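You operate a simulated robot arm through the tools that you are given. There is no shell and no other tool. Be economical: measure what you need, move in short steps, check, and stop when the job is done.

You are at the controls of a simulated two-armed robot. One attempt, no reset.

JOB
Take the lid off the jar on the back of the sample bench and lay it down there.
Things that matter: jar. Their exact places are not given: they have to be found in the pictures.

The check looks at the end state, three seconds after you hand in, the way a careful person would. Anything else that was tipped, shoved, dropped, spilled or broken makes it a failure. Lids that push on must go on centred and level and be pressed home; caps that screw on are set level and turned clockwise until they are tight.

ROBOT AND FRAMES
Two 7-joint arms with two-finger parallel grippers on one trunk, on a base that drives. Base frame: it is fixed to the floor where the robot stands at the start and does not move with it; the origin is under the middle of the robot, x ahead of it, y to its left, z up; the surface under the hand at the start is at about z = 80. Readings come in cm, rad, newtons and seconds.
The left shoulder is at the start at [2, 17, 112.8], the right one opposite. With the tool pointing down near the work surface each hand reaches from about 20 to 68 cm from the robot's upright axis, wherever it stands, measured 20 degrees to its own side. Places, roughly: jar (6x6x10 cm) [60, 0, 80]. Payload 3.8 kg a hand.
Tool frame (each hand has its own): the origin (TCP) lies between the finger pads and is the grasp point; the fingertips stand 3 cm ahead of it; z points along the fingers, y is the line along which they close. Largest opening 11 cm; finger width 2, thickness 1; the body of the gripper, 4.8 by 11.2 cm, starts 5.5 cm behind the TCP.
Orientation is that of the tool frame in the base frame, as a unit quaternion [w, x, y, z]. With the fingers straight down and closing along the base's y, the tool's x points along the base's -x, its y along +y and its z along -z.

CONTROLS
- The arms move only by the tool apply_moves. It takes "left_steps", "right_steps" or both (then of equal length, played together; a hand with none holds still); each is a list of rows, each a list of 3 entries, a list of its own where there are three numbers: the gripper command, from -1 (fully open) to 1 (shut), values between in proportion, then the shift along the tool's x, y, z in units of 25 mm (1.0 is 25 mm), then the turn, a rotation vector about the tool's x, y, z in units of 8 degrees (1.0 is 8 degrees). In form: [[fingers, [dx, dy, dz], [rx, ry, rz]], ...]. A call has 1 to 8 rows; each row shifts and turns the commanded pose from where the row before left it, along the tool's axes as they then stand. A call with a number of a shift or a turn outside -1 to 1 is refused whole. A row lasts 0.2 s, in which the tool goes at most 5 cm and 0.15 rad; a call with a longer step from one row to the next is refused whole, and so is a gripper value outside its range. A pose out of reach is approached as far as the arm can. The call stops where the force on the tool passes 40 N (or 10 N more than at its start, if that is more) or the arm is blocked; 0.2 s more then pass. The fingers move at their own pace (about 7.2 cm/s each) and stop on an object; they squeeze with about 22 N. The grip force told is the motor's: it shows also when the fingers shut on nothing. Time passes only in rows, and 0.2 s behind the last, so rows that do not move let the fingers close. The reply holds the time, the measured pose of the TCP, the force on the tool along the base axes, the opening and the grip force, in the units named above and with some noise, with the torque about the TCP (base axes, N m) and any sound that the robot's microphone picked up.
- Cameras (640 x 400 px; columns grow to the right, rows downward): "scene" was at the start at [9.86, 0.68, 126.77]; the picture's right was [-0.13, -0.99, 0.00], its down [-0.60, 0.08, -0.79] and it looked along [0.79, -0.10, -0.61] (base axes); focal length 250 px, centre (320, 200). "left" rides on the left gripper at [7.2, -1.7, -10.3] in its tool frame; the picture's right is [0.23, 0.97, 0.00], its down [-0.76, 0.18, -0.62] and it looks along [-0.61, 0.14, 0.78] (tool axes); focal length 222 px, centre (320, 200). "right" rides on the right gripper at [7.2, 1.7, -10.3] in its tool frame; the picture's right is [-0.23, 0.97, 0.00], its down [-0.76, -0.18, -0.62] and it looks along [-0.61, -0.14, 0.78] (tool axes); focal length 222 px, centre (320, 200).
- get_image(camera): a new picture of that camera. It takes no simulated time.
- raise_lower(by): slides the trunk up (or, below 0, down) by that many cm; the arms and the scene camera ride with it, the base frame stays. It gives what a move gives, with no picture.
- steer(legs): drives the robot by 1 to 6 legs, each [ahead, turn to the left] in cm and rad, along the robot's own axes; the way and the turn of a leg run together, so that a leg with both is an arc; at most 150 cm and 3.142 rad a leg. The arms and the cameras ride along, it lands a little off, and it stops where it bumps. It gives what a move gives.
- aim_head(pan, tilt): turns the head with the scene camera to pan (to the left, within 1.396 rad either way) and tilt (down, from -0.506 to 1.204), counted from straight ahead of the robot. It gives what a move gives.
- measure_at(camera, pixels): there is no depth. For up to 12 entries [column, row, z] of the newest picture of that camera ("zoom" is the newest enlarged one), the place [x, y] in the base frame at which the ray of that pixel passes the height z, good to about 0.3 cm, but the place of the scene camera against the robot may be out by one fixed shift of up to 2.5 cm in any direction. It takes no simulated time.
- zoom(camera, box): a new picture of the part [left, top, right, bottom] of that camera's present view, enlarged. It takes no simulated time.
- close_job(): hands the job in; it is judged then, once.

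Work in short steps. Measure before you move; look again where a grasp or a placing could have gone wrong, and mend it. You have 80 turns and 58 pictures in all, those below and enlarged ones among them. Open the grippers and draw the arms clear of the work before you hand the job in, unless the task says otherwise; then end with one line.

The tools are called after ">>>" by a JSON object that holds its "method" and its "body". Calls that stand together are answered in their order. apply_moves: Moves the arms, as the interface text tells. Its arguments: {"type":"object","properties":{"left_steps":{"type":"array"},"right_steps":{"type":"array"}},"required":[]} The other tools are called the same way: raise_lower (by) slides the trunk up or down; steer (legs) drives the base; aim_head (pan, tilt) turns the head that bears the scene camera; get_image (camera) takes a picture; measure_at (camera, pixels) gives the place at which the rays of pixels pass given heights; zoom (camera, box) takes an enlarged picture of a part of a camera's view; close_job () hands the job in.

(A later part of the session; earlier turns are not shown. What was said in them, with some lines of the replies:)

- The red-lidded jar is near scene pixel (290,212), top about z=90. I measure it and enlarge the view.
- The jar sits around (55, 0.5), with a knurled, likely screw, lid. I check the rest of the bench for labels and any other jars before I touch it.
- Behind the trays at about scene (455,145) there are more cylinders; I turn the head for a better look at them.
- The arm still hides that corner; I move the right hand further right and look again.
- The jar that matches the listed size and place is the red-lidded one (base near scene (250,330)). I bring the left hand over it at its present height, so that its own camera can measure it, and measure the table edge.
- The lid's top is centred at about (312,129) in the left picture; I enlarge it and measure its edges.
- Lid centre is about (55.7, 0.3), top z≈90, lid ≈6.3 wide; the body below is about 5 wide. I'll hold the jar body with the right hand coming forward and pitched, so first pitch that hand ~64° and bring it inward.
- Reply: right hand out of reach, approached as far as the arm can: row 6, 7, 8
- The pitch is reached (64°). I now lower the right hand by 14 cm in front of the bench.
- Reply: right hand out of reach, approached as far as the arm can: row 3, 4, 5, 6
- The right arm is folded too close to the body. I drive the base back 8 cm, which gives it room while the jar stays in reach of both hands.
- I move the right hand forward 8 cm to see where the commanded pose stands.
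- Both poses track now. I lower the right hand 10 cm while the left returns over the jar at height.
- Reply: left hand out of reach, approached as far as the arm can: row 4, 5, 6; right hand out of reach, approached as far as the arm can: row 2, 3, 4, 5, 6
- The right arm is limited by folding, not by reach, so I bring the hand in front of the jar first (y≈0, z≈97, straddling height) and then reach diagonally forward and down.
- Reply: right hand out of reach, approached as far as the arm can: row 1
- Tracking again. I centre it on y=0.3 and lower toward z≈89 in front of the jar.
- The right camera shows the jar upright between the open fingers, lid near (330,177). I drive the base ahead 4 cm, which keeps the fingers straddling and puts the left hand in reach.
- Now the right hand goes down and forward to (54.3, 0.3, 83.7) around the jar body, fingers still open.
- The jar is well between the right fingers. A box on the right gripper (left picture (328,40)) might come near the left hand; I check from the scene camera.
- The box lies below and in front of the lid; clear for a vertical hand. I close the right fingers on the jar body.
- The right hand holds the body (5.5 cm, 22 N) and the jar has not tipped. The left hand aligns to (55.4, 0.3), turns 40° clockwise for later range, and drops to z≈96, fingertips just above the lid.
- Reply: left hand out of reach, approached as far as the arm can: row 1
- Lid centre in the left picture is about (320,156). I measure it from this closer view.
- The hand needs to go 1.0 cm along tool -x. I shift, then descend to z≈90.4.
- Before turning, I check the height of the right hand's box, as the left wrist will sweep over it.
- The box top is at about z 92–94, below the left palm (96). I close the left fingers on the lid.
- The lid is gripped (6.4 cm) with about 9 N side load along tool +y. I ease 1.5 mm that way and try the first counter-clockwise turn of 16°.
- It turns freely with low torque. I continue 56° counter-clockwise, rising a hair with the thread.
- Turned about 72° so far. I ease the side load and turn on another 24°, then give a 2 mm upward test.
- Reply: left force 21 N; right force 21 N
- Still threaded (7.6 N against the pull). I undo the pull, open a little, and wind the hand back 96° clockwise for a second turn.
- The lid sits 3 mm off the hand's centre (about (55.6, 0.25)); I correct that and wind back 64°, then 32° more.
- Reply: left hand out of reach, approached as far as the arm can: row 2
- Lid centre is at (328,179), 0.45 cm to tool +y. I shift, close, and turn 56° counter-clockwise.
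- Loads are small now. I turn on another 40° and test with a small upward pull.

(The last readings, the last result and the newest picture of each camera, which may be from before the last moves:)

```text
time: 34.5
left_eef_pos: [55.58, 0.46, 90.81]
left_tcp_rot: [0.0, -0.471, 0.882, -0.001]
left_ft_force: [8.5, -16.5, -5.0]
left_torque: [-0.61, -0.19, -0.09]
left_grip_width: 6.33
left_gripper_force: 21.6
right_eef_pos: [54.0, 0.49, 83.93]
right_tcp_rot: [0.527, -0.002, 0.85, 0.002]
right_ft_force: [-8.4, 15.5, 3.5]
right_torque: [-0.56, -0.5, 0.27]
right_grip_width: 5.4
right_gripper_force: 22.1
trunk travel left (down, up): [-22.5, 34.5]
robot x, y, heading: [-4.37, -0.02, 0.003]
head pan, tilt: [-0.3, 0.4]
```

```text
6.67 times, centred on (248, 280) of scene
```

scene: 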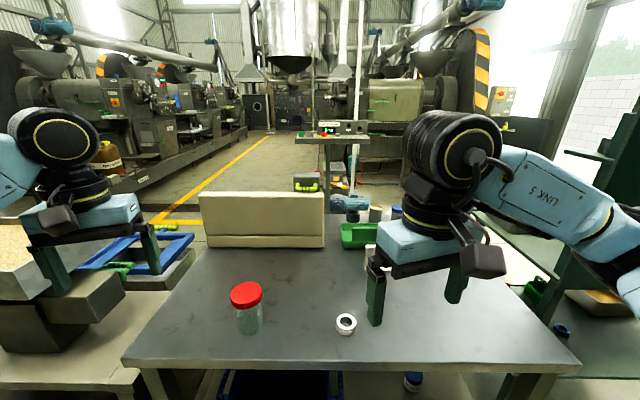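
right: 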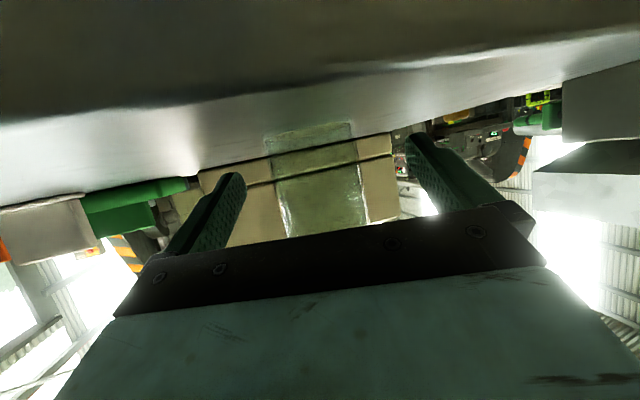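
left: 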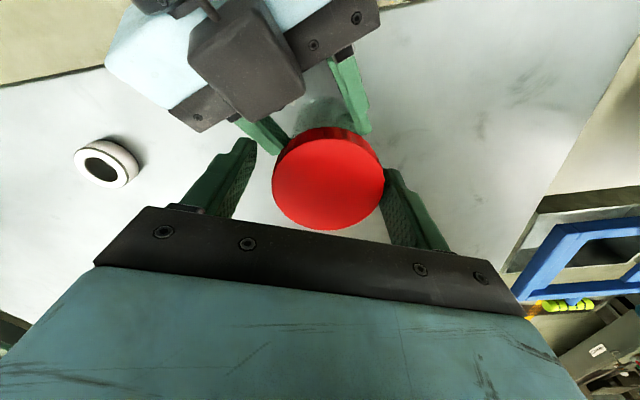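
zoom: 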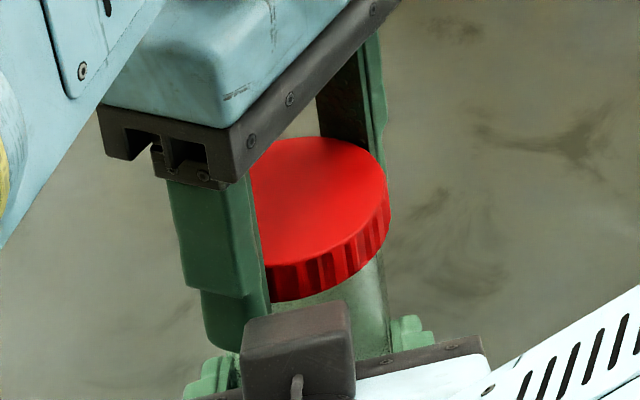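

Still engaged (5 N at the small pull) after about 190°. I release and wind back 96° for a third turn.

>>> {"method": "apply_moves", "body": {"left_steps": [[1, [0, 0, 0.06], [0, 0, 0]], [-0.5, [0, 0, 0], [0, 0, 0]], [-0.5, [0, 0, 0], [0, 0, 0]], [-0.5, [0.07, -0.06, 0], [0, 0, 1]], [-0.5, [0, 0, 0], [0, 0, 1]], [-0.5, [0, 0, 0], [0, 0, 1]], [-0.5, [0, 0, 0], [0, 0, 1]], [-0.5, [0, 0, 0], [0, 0, 1]]]}}

>>> {"method": "apply_moves", "body": {"left_steps": [[-0.5, [0, 0, 0], [0, 0, 1]], [-0.5, [0, 0, 0], [0, 0, 1]], [-0.5, [0, 0, 0], [0, 0, 1]], [-0.5, [0, 0, 0], [0, 0, 1]], [-0.5, [0, 0, 0], [0, 0, 1]], [-0.5, [0, 0, 0], [0, 0, 1]], [-0.5, [0, 0, 0], [0, 0, 1]]]}}

>>> {"method": "get_image", "body": {"camera": "left"}}

```text
time: 36.3
left_eef_pos: [55.38, 0.27, 90.84]
left_tcp_rot: [-0.002, -0.138, 0.99, 0.0]
left_ft_force: [-0.1, -0.4, -0.7]
left_torque: [0.0, -0.01, 0.03]
left_grip_width: 8.24
left_gripper_force: 0.1
left hand out of reach, approached as far as the arm can: row 7
right_eef_pos: [54.07, 0.37, 83.74]
right_tcp_rot: [0.527, -0.001, 0.85, 0.001]
right_ft_force: [-0.9, 0.6, 0.5]
right_torque: [-0.02, 0.04, -0.01]
right_grip_width: 5.4
right_gripper_force: 21.5
trunk travel left (down, up): [-22.5, 34.5]
robot x, y, heading: [-4.04, 0.06, -0.002]
head pan, tilt: [-0.3, 0.4]
```

```text
time: 37.9
left_eef_pos: [55.27, 0.33, 90.78]
left_tcp_rot: [0.0, 0.343, 0.939, 0.0]
left_ft_force: [0.5, 0.3, -0.5]
left_torque: [-0.02, 0.01, 0.0]
left_grip_width: 8.24
left_gripper_force: 0.1
right_eef_pos: [54.19, 0.36, 83.87]
right_tcp_rot: [0.527, -0.001, 0.85, 0.001]
right_ft_force: [-0.9, -0.3, 1.0]
right_torque: [0.03, 0.02, 0.02]
right_grip_width: 5.4
right_gripper_force: 21.9
trunk travel left (down, up): [-22.5, 34.5]
robot x, y, heading: [-3.92, 0.04, 0.002]
head pan, tilt: [-0.3, 0.4]
```

```text
29 pictures are left
```

left: 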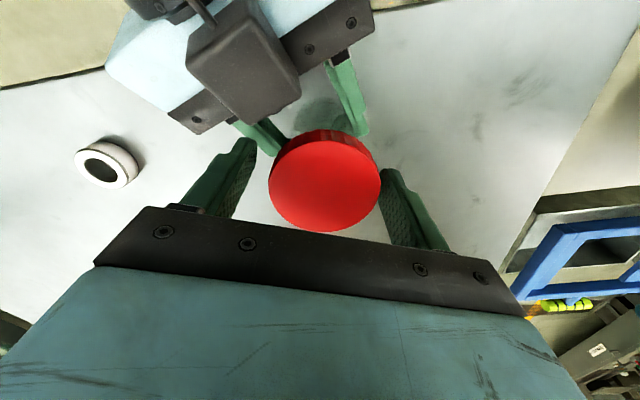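

Offset is now only ~0.25 cm; I correct it, close and turn again.

>>> {"method": "apply_moves", "body": {"left_steps": [[-0.5, [-0.05, 0.1, 0], [0, 0, 0]], [0.2, [0, 0, 0], [0, 0, 0]], [1, [0, 0, 0], [0, 0, 0]], [1, [0, 0, 0], [0, 0, 0]], [1, [0, 0, -0.004], [0, 0, -1]], [1, [0, 0, -0.004], [0, 0, -1]], [1, [0, 0, -0.004], [0, 0, -1]], [1, [0, 0, -0.004], [0, 0, -1]]]}}

>>> {"method": "apply_moves", "body": {"left_steps": [[1, [0, 0, -0.004], [0, 0, -1]], [1, [0, 0, -0.004], [0, 0, -1]], [1, [0, 0, -0.004], [0, 0, -1]], [1, [0, 0, -0.004], [0, 0, -1]], [1, [0, 0, -0.004], [0, 0, -1]], [1, [0, 0, -0.08], [0, 0, 0]]]}}

```text
time: 39.7
left_eef_pos: [55.53, 0.52, 90.77]
left_tcp_rot: [0.0, 0.067, 0.998, 0.0]
left_ft_force: [3.2, -0.5, -0.5]
left_torque: [-0.17, 0.08, -0.01]
left_grip_width: 6.29
left_gripper_force: 21.9
right_eef_pos: [54.1, 0.45, 83.73]
right_tcp_rot: [0.527, -0.001, 0.85, 0.001]
right_ft_force: [-3.3, 0.0, 0.6]
right_torque: [0.15, -0.32, 0.01]
right_grip_width: 5.4
right_gripper_force: 22.0
trunk travel left (down, up): [-22.5, 34.5]
robot x, y, heading: [-4.01, 0.51, -0.004]
head pan, tilt: [-0.3, 0.4]
```

```text
time: 41.1
left_eef_pos: [55.53, 0.31, 91.19]
left_tcp_rot: [0.0, -0.278, 0.961, 0.0]
left_ft_force: [-0.6, -2.8, -1.6]
left_torque: [0.03, 0.02, 0.0]
left_grip_width: 6.28
left_gripper_force: 22.0
right_eef_pos: [54.1, 0.37, 83.81]
right_tcp_rot: [0.528, -0.001, 0.849, 0.001]
right_ft_force: [-0.4, 2.8, 1.3]
right_torque: [-0.26, -0.01, 0.06]
right_grip_width: 5.41
right_gripper_force: 22.5
trunk travel left (down, up): [-22.5, 34.5]
robot x, y, heading: [-4.19, 0.25, 0.004]
head pan, tilt: [-0.3, 0.4]
```

The pull now meets only 1.6 N, so the lid seems free. I lift 1 cm slowly, watching the force.

>>> {"method": "apply_moves", "body": {"left_steps": [[1, [0, 0, -0.1], [0, 0, 0]], [1, [0, 0, -0.1], [0, 0, 0]], [1, [0, 0, -0.1], [0, 0, 0]], [1, [0, 0, -0.1], [0, 0, 0]]]}}

>>> {"method": "zoom", "body": {"camera": "scene", "box": [200, 250, 296, 310]}}

```text
time: 42.1
left_eef_pos: [55.69, 0.52, 92.09]
left_tcp_rot: [0.0, -0.277, 0.961, -0.001]
left_ft_force: [2.4, -0.4, -0.3]
left_torque: [-0.01, -0.01, -0.01]
left_grip_width: 6.38
left_gripper_force: 21.8
right_eef_pos: [54.02, 0.25, 83.8]
right_tcp_rot: [0.527, 0.0, 0.85, 0.0]
right_ft_force: [-1.9, -0.4, 0.0]
right_torque: [0.01, -0.09, 0.02]
right_grip_width: 5.36
right_gripper_force: 21.9
trunk travel left (down, up): [-22.5, 34.5]
robot x, y, heading: [-3.98, -0.3, -0.003]
head pan, tilt: [-0.3, 0.4]
```

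```text
6.67 times, centred on (248, 280) of scene
```

zoom: 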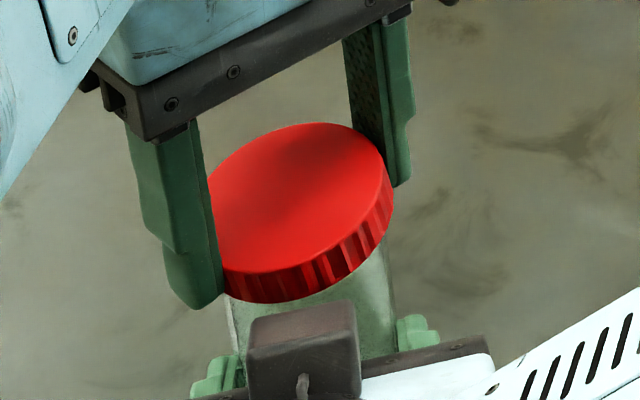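

The lid is rising off the jar with no load on the right hand. I lift it 8 cm more.

>>> {"method": "apply_moves", "body": {"left_steps": [[1, [0, 0, -0.3], [0, 0, 0]], [1, [0, 0, -0.3], [0, 0, 0]], [1, [0, 0, -0.5], [0, 0, 0]], [1, [0, 0, -0.6], [0, 0, 0]], [1, [0, 0, -0.7], [0, 0, 0]], [1, [0, 0, -0.7], [0, 0, 0]]]}}

>>> {"method": "get_image", "body": {"camera": "scene"}}

```text
time: 43.5
left_eef_pos: [55.42, 0.53, 99.89]
left_tcp_rot: [0.001, -0.275, 0.961, 0.0]
left_ft_force: [-0.8, -0.4, 0.1]
left_torque: [-0.01, 0.04, 0.01]
left_grip_width: 6.36
left_gripper_force: 21.8
right_eef_pos: [54.1, 0.41, 83.81]
right_tcp_rot: [0.527, 0.0, 0.85, 0.001]
right_ft_force: [-0.5, -0.1, -0.3]
right_torque: [-0.03, 0.04, 0.01]
right_grip_width: 5.39
right_gripper_force: 22.2
trunk travel left (down, up): [-22.5, 34.5]
robot x, y, heading: [-4.33, -0.29, -0.0]
head pan, tilt: [-0.3, 0.4]
```

```text
27 pictures are left
```

scene: 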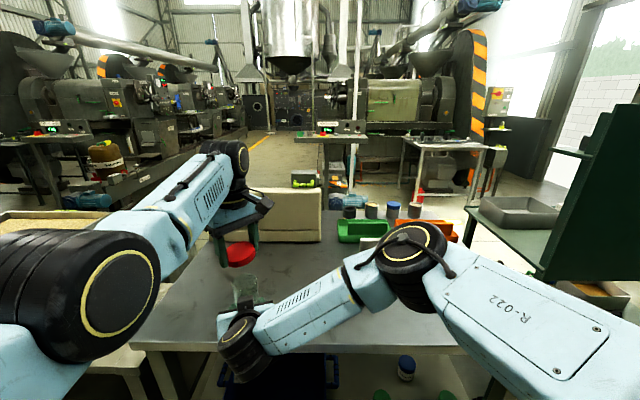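

The lid is off and held; the jar stands open. I open the right hand and draw it back along its fingers' line.

>>> {"method": "apply_moves", "body": {"right_steps": [[0.3, [0, 0, 0], [0, 0, 0]], [-0.3, [0, 0, 0], [0, 0, 0]], [-0.5, [0, 0, 0], [0, 0, 0]], [-0.5, [0, 0, -0.5], [0, 0, 0]], [-0.5, [0, 0, -0.9], [0, 0, 0]], [-0.5, [0, 0, -0.9], [0, 0, 0]], [-0.5, [0, 0, -0.9], [0, 0, 0]], [-0.5, [0, 0, -0.8], [0, 0, 0]]]}}

>>> {"method": "get_image", "body": {"camera": "left"}}

```text
time: 45.3
left_eef_pos: [55.41, 0.48, 99.91]
left_tcp_rot: [0.001, -0.277, 0.961, 0.0]
left_ft_force: [1.1, -0.1, -0.3]
left_torque: [0.01, -0.04, 0.01]
left_grip_width: 6.39
left_gripper_force: 21.6
right_eef_pos: [44.91, 0.29, 88.07]
right_tcp_rot: [0.528, 0.001, 0.849, 0.0]
right_ft_force: [0.3, 0.4, -0.2]
right_torque: [0.01, -0.01, -0.01]
right_grip_width: 8.24
right_gripper_force: 0.0
trunk travel left (down, up): [-22.5, 34.5]
robot x, y, heading: [-3.9, -0.25, 0.003]
head pan, tilt: [-0.3, 0.4]
```

```text
26 pictures are left
```

left: 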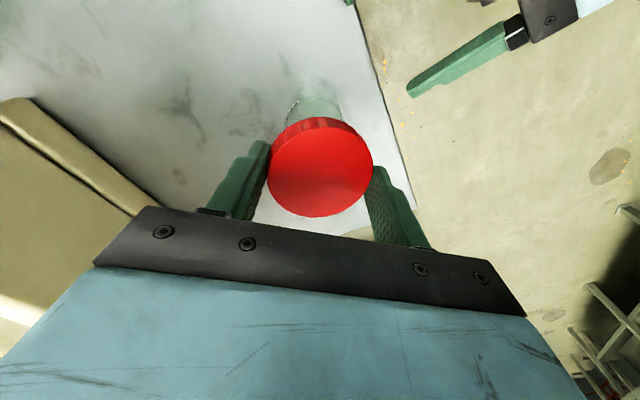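

The jar stands untouched. The right hand withdraws up and to the right, while the left straightens and carries the lid to the left of the jar.

>>> {"method": "apply_moves", "body": {"left_steps": [[1, [0, 0, 0], [0, 0, 1]], [1, [0, 0, 0], [0, 0, 1]], [1, [0, 0, 0], [0, 0, 1]], [1, [0, 0, 0], [0, 0, 1]], [1, [-0.2, 1, 0], [0, 0, 0]], [1, [-0.2, 1, 0], [0, 0, 0]], [1, [-0.2, 1, 0], [0, 0, 0]], [1, [-0.2, 1, 0], [0, 0, 0]]], "right_steps": [[-0.5, [-0.27, -1, -0.13], [0, 0, 0]], [-0.5, [-0.27, -1, -0.13], [0, 0, 0]], [-0.5, [-0.27, -1, -0.13], [0, 0, 0]], [-0.5, [-0.27, -1, -0.13], [0, 0, 0]], [-0.5, [-0.27, -1, -0.13], [0, 0, 0]], [-0.5, [-0.27, -1, -0.13], [0, 0, 0]], [-0.5, [-0.27, -1, -0.13], [0, 0, 0]], [-0.5, [-0.27, -1, -0.13], [0, 0, 0]]]}}

>>> {"method": "apply_moves", "body": {"left_steps": [[1, [0, 1, 0], [0, 0, 0]], [1, [0, 0.2, 0.5], [0, 0, 0]], [1, [0, 0, 0.8], [0, 0, 0]], [1, [0, 0, 0.8], [0, 0, 0]]]}}

>>> {"method": "get_image", "body": {"camera": "left"}}

>>> {"method": "get_image", "body": {"camera": "scene"}}

```text
time: 47.1
left_eef_pos: [56.98, 10.89, 99.95]
left_tcp_rot: [-0.001, -0.001, 1.0, 0.0]
left_ft_force: [-0.1, -1.2, 0.2]
left_torque: [0.02, 0.03, 0.01]
left_grip_width: 6.39
left_gripper_force: 21.9
left hand out of reach, approached as far as the arm can: row 3
right_eef_pos: [45.28, -18.35, 95.67]
right_tcp_rot: [0.525, 0.001, 0.851, -0.002]
right_ft_force: [-1.1, -0.5, 0.3]
right_torque: [-0.01, -0.01, 0.02]
right_grip_width: 8.25
right_gripper_force: 0.0
right hand out of reach, approached as far as the arm can: row 7, 8
trunk travel left (down, up): [-22.5, 34.5]
robot x, y, heading: [-3.77, 0.07, -0.003]
head pan, tilt: [-0.3, 0.4]
```

```text
time: 48.1
left_eef_pos: [57.23, 13.55, 94.41]
left_tcp_rot: [0.0, 0.001, 1.0, 0.0]
left_ft_force: [-0.8, 0.8, -0.3]
left_torque: [0.01, 0.03, 0.01]
left_grip_width: 6.35
left_gripper_force: 21.5
right_eef_pos: [45.36, -18.34, 95.79]
right_tcp_rot: [0.525, 0.001, 0.851, -0.001]
right_ft_force: [0.1, -0.1, 0.2]
right_torque: [-0.01, 0.02, -0.01]
right_grip_width: 8.22
right_gripper_force: 0.0
trunk travel left (down, up): [-22.5, 34.5]
robot x, y, heading: [-3.99, 0.16, 0.006]
head pan, tilt: [-0.3, 0.4]
```

```text
25 pictures are left
```

left: 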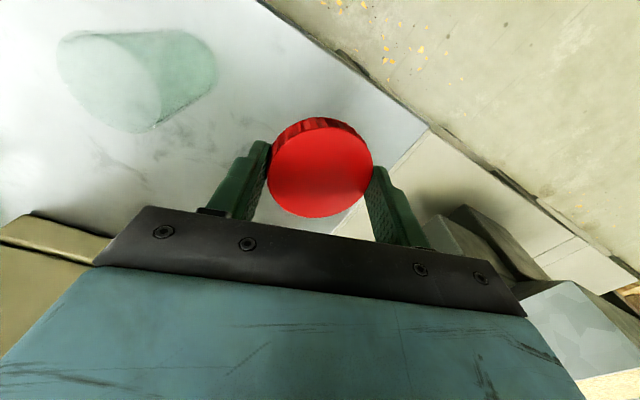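

```text
24 pictures are left
```

scene: 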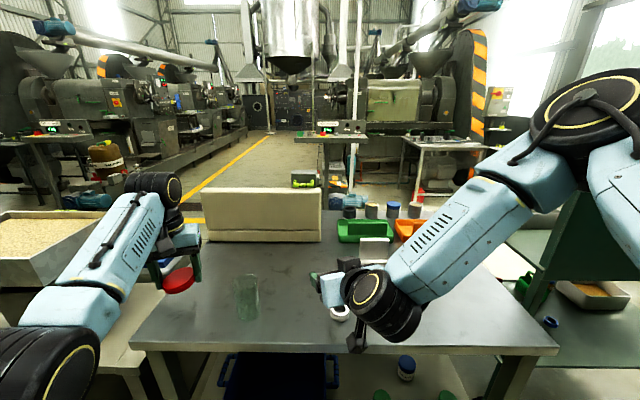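

The lid is held beside the standing jar, but the bench's left edge is close; I measure it.

>>> {"method": "measure_at", "body": {"camera": "left", "pixels": [[427, 127, 80], [340, 230, 80], [390, 170, 80], [340, 55, 80], [120, 80, 90]]}}

```text
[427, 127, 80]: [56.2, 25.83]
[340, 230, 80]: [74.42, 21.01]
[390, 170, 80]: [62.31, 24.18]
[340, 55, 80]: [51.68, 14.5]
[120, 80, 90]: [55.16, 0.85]
```

There's only ~2 cm to the front edge, so I go 2 cm deeper, then lower to about z 84.4.

>>> {"method": "apply_moves", "body": {"left_steps": [[1, [-0.5, -0.2, 0.3], [0, 0, 0]], [1, [-0.5, -0.2, 0.5], [0, 0, 0]], [1, [0, 0, 0.8], [0, 0, 0]], [1, [0, 0, 0.8], [0, 0, 0]], [1, [0, 0, 0.8], [0, 0, 0]], [1, [0, 0, 0.5], [0, 0, 0]], [1, [0, 0, 0.25], [0, 0, 0]]]}}

>>> {"method": "zoom", "body": {"camera": "scene", "box": [120, 240, 280, 340]}}

```text
time: 49.7
left_eef_pos: [58.71, 13.08, 85.39]
left_tcp_rot: [-0.001, 0.0, 1.0, -0.001]
left_ft_force: [-0.2, -1.2, 0.1]
left_torque: [0.0, 0.0, -0.02]
left_grip_width: 6.35
left_gripper_force: 22.2
left hand out of reach, approached as far as the arm can: row 2, 5
right_eef_pos: [45.39, -18.26, 95.78]
right_tcp_rot: [0.525, 0.001, 0.851, -0.002]
right_ft_force: [0.7, 1.0, 0.8]
right_torque: [0.04, 0.03, 0.0]
right_grip_width: 8.24
right_gripper_force: 0.1
trunk travel left (down, up): [-22.5, 34.5]
robot x, y, heading: [-4.13, -0.1, 0.004]
head pan, tilt: [-0.3, 0.4]
```

```text
4.00 times, centred on (200, 290) of scene
```

zoom: 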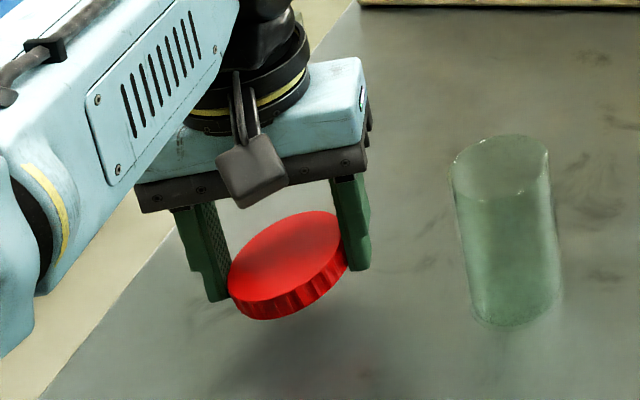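

The lid is about 2.5 cm above the bench, left of the jar. I lower in small steps until contact.

>>> {"method": "apply_moves", "body": {"left_steps": [[1, [0, 0, 0.3], [0, 0, 0]], [1, [0, 0, 0.3], [0, 0, 0]], [1, [0, 0, 0.15], [0, 0, 0]], [1, [0, 0, 0.1], [0, 0, 0]], [1, [0, 0, 0.08], [0, 0, 0]]]}}

>>> {"method": "zoom", "body": {"camera": "scene", "box": [120, 240, 280, 340]}}

```text
time: 50.9
left_eef_pos: [58.46, 13.03, 83.41]
left_tcp_rot: [0.0, -0.001, 1.0, 0.0]
left_ft_force: [-0.2, 0.4, 0.6]
left_torque: [-0.06, -0.03, 0.0]
left_grip_width: 6.37
left_gripper_force: 21.5
left hand out of reach, approached as far as the arm can: row 1, 4
right_eef_pos: [45.34, -18.24, 95.76]
right_tcp_rot: [0.525, 0.0, 0.851, -0.001]
right_ft_force: [-0.5, 0.0, 0.0]
right_torque: [0.01, 0.01, 0.02]
right_grip_width: 8.24
right_gripper_force: 0.1
trunk travel left (down, up): [-22.5, 34.5]
robot x, y, heading: [-3.91, 0.12, 0.003]
head pan, tilt: [-0.3, 0.4]
```

```text
4.00 times, centred on (200, 290) of scene
```

zoom: 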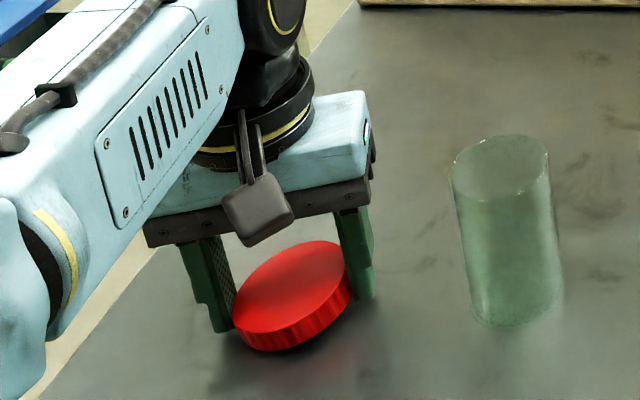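

Nearly down, no contact yet. I go a few more millimetres in tiny steps.

>>> {"method": "apply_moves", "body": {"left_steps": [[1, [0, 0, 0.06], [0, 0, 0]], [1, [0, 0, 0.06], [0, 0, 0]], [1, [0, 0, 0.04], [0, 0, 0]]]}}

```text
time: 51.7
left_eef_pos: [58.34, 13.12, 83.01]
left_tcp_rot: [0.001, 0.0, 1.0, 0.0]
left_ft_force: [0.4, 0.0, 4.7]
left_torque: [0.17, 0.02, -0.01]
left_grip_width: 6.35
left_gripper_force: 21.9
right_eef_pos: [45.34, -18.25, 95.82]
right_tcp_rot: [0.526, 0.001, 0.851, -0.002]
right_ft_force: [-0.9, 0.6, -0.7]
right_torque: [0.02, 0.0, -0.01]
right_grip_width: 8.26
right_gripper_force: 0.0
trunk travel left (down, up): [-22.5, 34.5]
robot x, y, heading: [-3.54, 0.21, 0.007]
head pan, tilt: [-0.3, 0.4]
```

Contact at 4.7 N. I open gently and lift straight up.

>>> {"method": "apply_moves", "body": {"left_steps": [[0, [0, 0, -0.02], [0, 0, 0]], [-0.3, [0, 0, -0.04], [0, 0, 0]], [-0.5, [0, 0, -0.1], [0, 0, 0]], [-0.6, [0, 0, -0.3], [0, 0, 0]], [-0.6, [0, 0, -0.8], [0, 0, 0]], [-0.6, [0, 0, -0.9], [0, 0, 0]], [-0.6, [0, 0, -0.9], [0, 0, 0]], [-0.6, [0.5, 0, -0.9], [0, 0, 0]]]}}

>>> {"method": "get_image", "body": {"camera": "left"}}

>>> {"method": "zoom", "body": {"camera": "scene", "box": [120, 220, 312, 340]}}

```text
time: 53.5
left_eef_pos: [56.96, 12.91, 92.96]
left_tcp_rot: [0.0, -0.001, 1.0, 0.001]
left_ft_force: [0.2, 0.4, 0.3]
left_torque: [0.0, -0.02, -0.01]
left_grip_width: 8.79
left_gripper_force: 0.1
right_eef_pos: [45.31, -18.3, 95.83]
right_tcp_rot: [0.525, 0.001, 0.851, -0.002]
right_ft_force: [0.7, 0.1, 0.5]
right_torque: [0.02, 0.0, -0.01]
right_grip_width: 8.26
right_gripper_force: 0.2
trunk travel left (down, up): [-22.5, 34.5]
robot x, y, heading: [-3.99, 0.04, 0.009]
head pan, tilt: [-0.3, 0.4]
```

```text
21 pictures are left
```

left: 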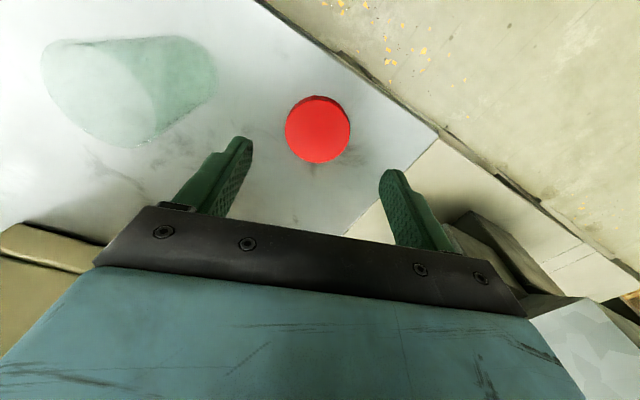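

```text
3.33 times, centred on (216, 280) of scene
```

zoom: 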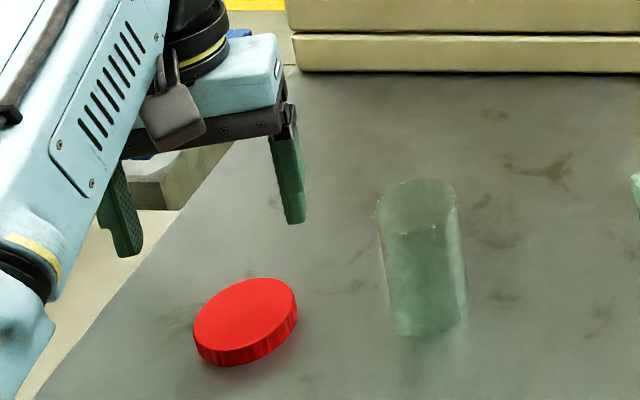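

The lid lies flat on the bench and the jar stands open and upright. I raise the trunk to take both hands up, back off a little, and check everything once more.

>>> {"method": "raise_lower", "body": {"by": 12}}

>>> {"method": "steer", "body": {"legs": [[-12, 0]]}}

>>> {"method": "get_image", "body": {"camera": "scene"}}

```text
time: 55.0
left_eef_pos: [57.04, 13.02, 104.77]
left_tcp_rot: [0.0, 0.0, 1.0, 0.001]
left_ft_force: [0.9, -1.0, 0.8]
left_torque: [0.03, -0.01, -0.03]
left_grip_width: 8.78
left_gripper_force: 0.0
right_eef_pos: [45.36, -18.25, 107.85]
right_tcp_rot: [0.525, 0.0, 0.851, -0.001]
right_ft_force: [-0.2, 0.4, -0.1]
right_torque: [0.01, -0.01, 0.0]
right_grip_width: 8.26
right_gripper_force: 0.1
trunk travel left (down, up): [-34.5, 22.5]
robot x, y, heading: [-4.1, -0.04, -0.001]
head pan, tilt: [-0.3, 0.4]
```

```text
time: 56.2
left_eef_pos: [45.15, 13.03, 104.8]
left_tcp_rot: [0.0, -0.001, 1.0, -0.001]
left_ft_force: [0.3, -0.8, 0.8]
left_torque: [-0.02, -0.04, 0.01]
left_grip_width: 8.79
left_gripper_force: 0.0
right_eef_pos: [33.42, -18.33, 107.89]
right_tcp_rot: [0.525, 0.0, 0.851, -0.001]
right_ft_force: [0.0, -0.3, -0.2]
right_torque: [0.01, 0.02, 0.01]
right_grip_width: 8.25
right_gripper_force: 0.1
trunk travel left (down, up): [-34.5, 22.5]
robot x, y, heading: [-15.86, -0.34, 0.001]
head pan, tilt: [-0.3, 0.4]
```

```text
19 pictures are left
```

scene: 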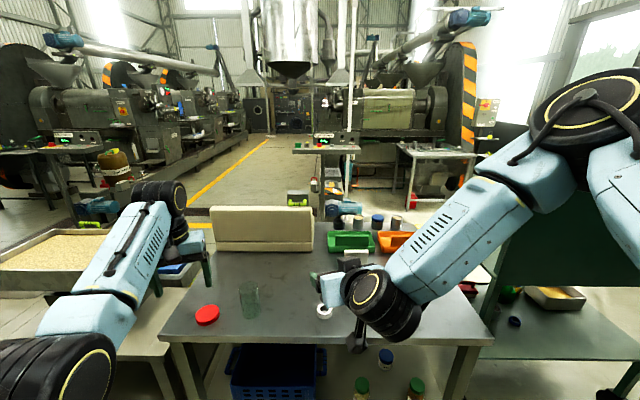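

Lid at (207,315) and the open jar at (249,300) both rest on the bench, and the ring at (324,311) is undisturbed. I open both grippers fully and hand in.

>>> {"method": "apply_moves", "body": {"left_steps": [[-1, [0, 0, 0], [0, 0, 0]], [-1, [0, 0, 0], [0, 0, 0]]], "right_steps": [[-1, [0, 0, 0], [0, 0, 0]], [-1, [0, 0, 0], [0, 0, 0]]]}}

>>> {"method": "close_job", "body": {}}

```text
time: 56.8
left_eef_pos: [45.23, 13.09, 104.92]
left_tcp_rot: [0.0, -0.001, 1.0, -0.001]
left_ft_force: [-0.1, 1.2, -0.4]
left_torque: [0.0, 0.01, 0.0]
left_grip_width: 10.99
left_gripper_force: 0.0
right_eef_pos: [33.52, -18.29, 107.84]
right_tcp_rot: [0.525, 0.001, 0.851, -0.001]
right_ft_force: [-0.2, -0.2, -0.6]
right_torque: [-0.01, -0.01, -0.01]
right_grip_width: 10.99
right_gripper_force: 0.1
trunk travel left (down, up): [-34.5, 22.5]
robot x, y, heading: [-15.5, -0.06, -0.0]
head pan, tilt: [-0.3, 0.4]
```

```text
The job is handed in.
```

I unscrewed the red lid and laid it flat on the bench about 13 cm left of the jar, which stands open and upright; I took "there" to mean next to the jar, which is nearer the robot's side of the bench than the far side.
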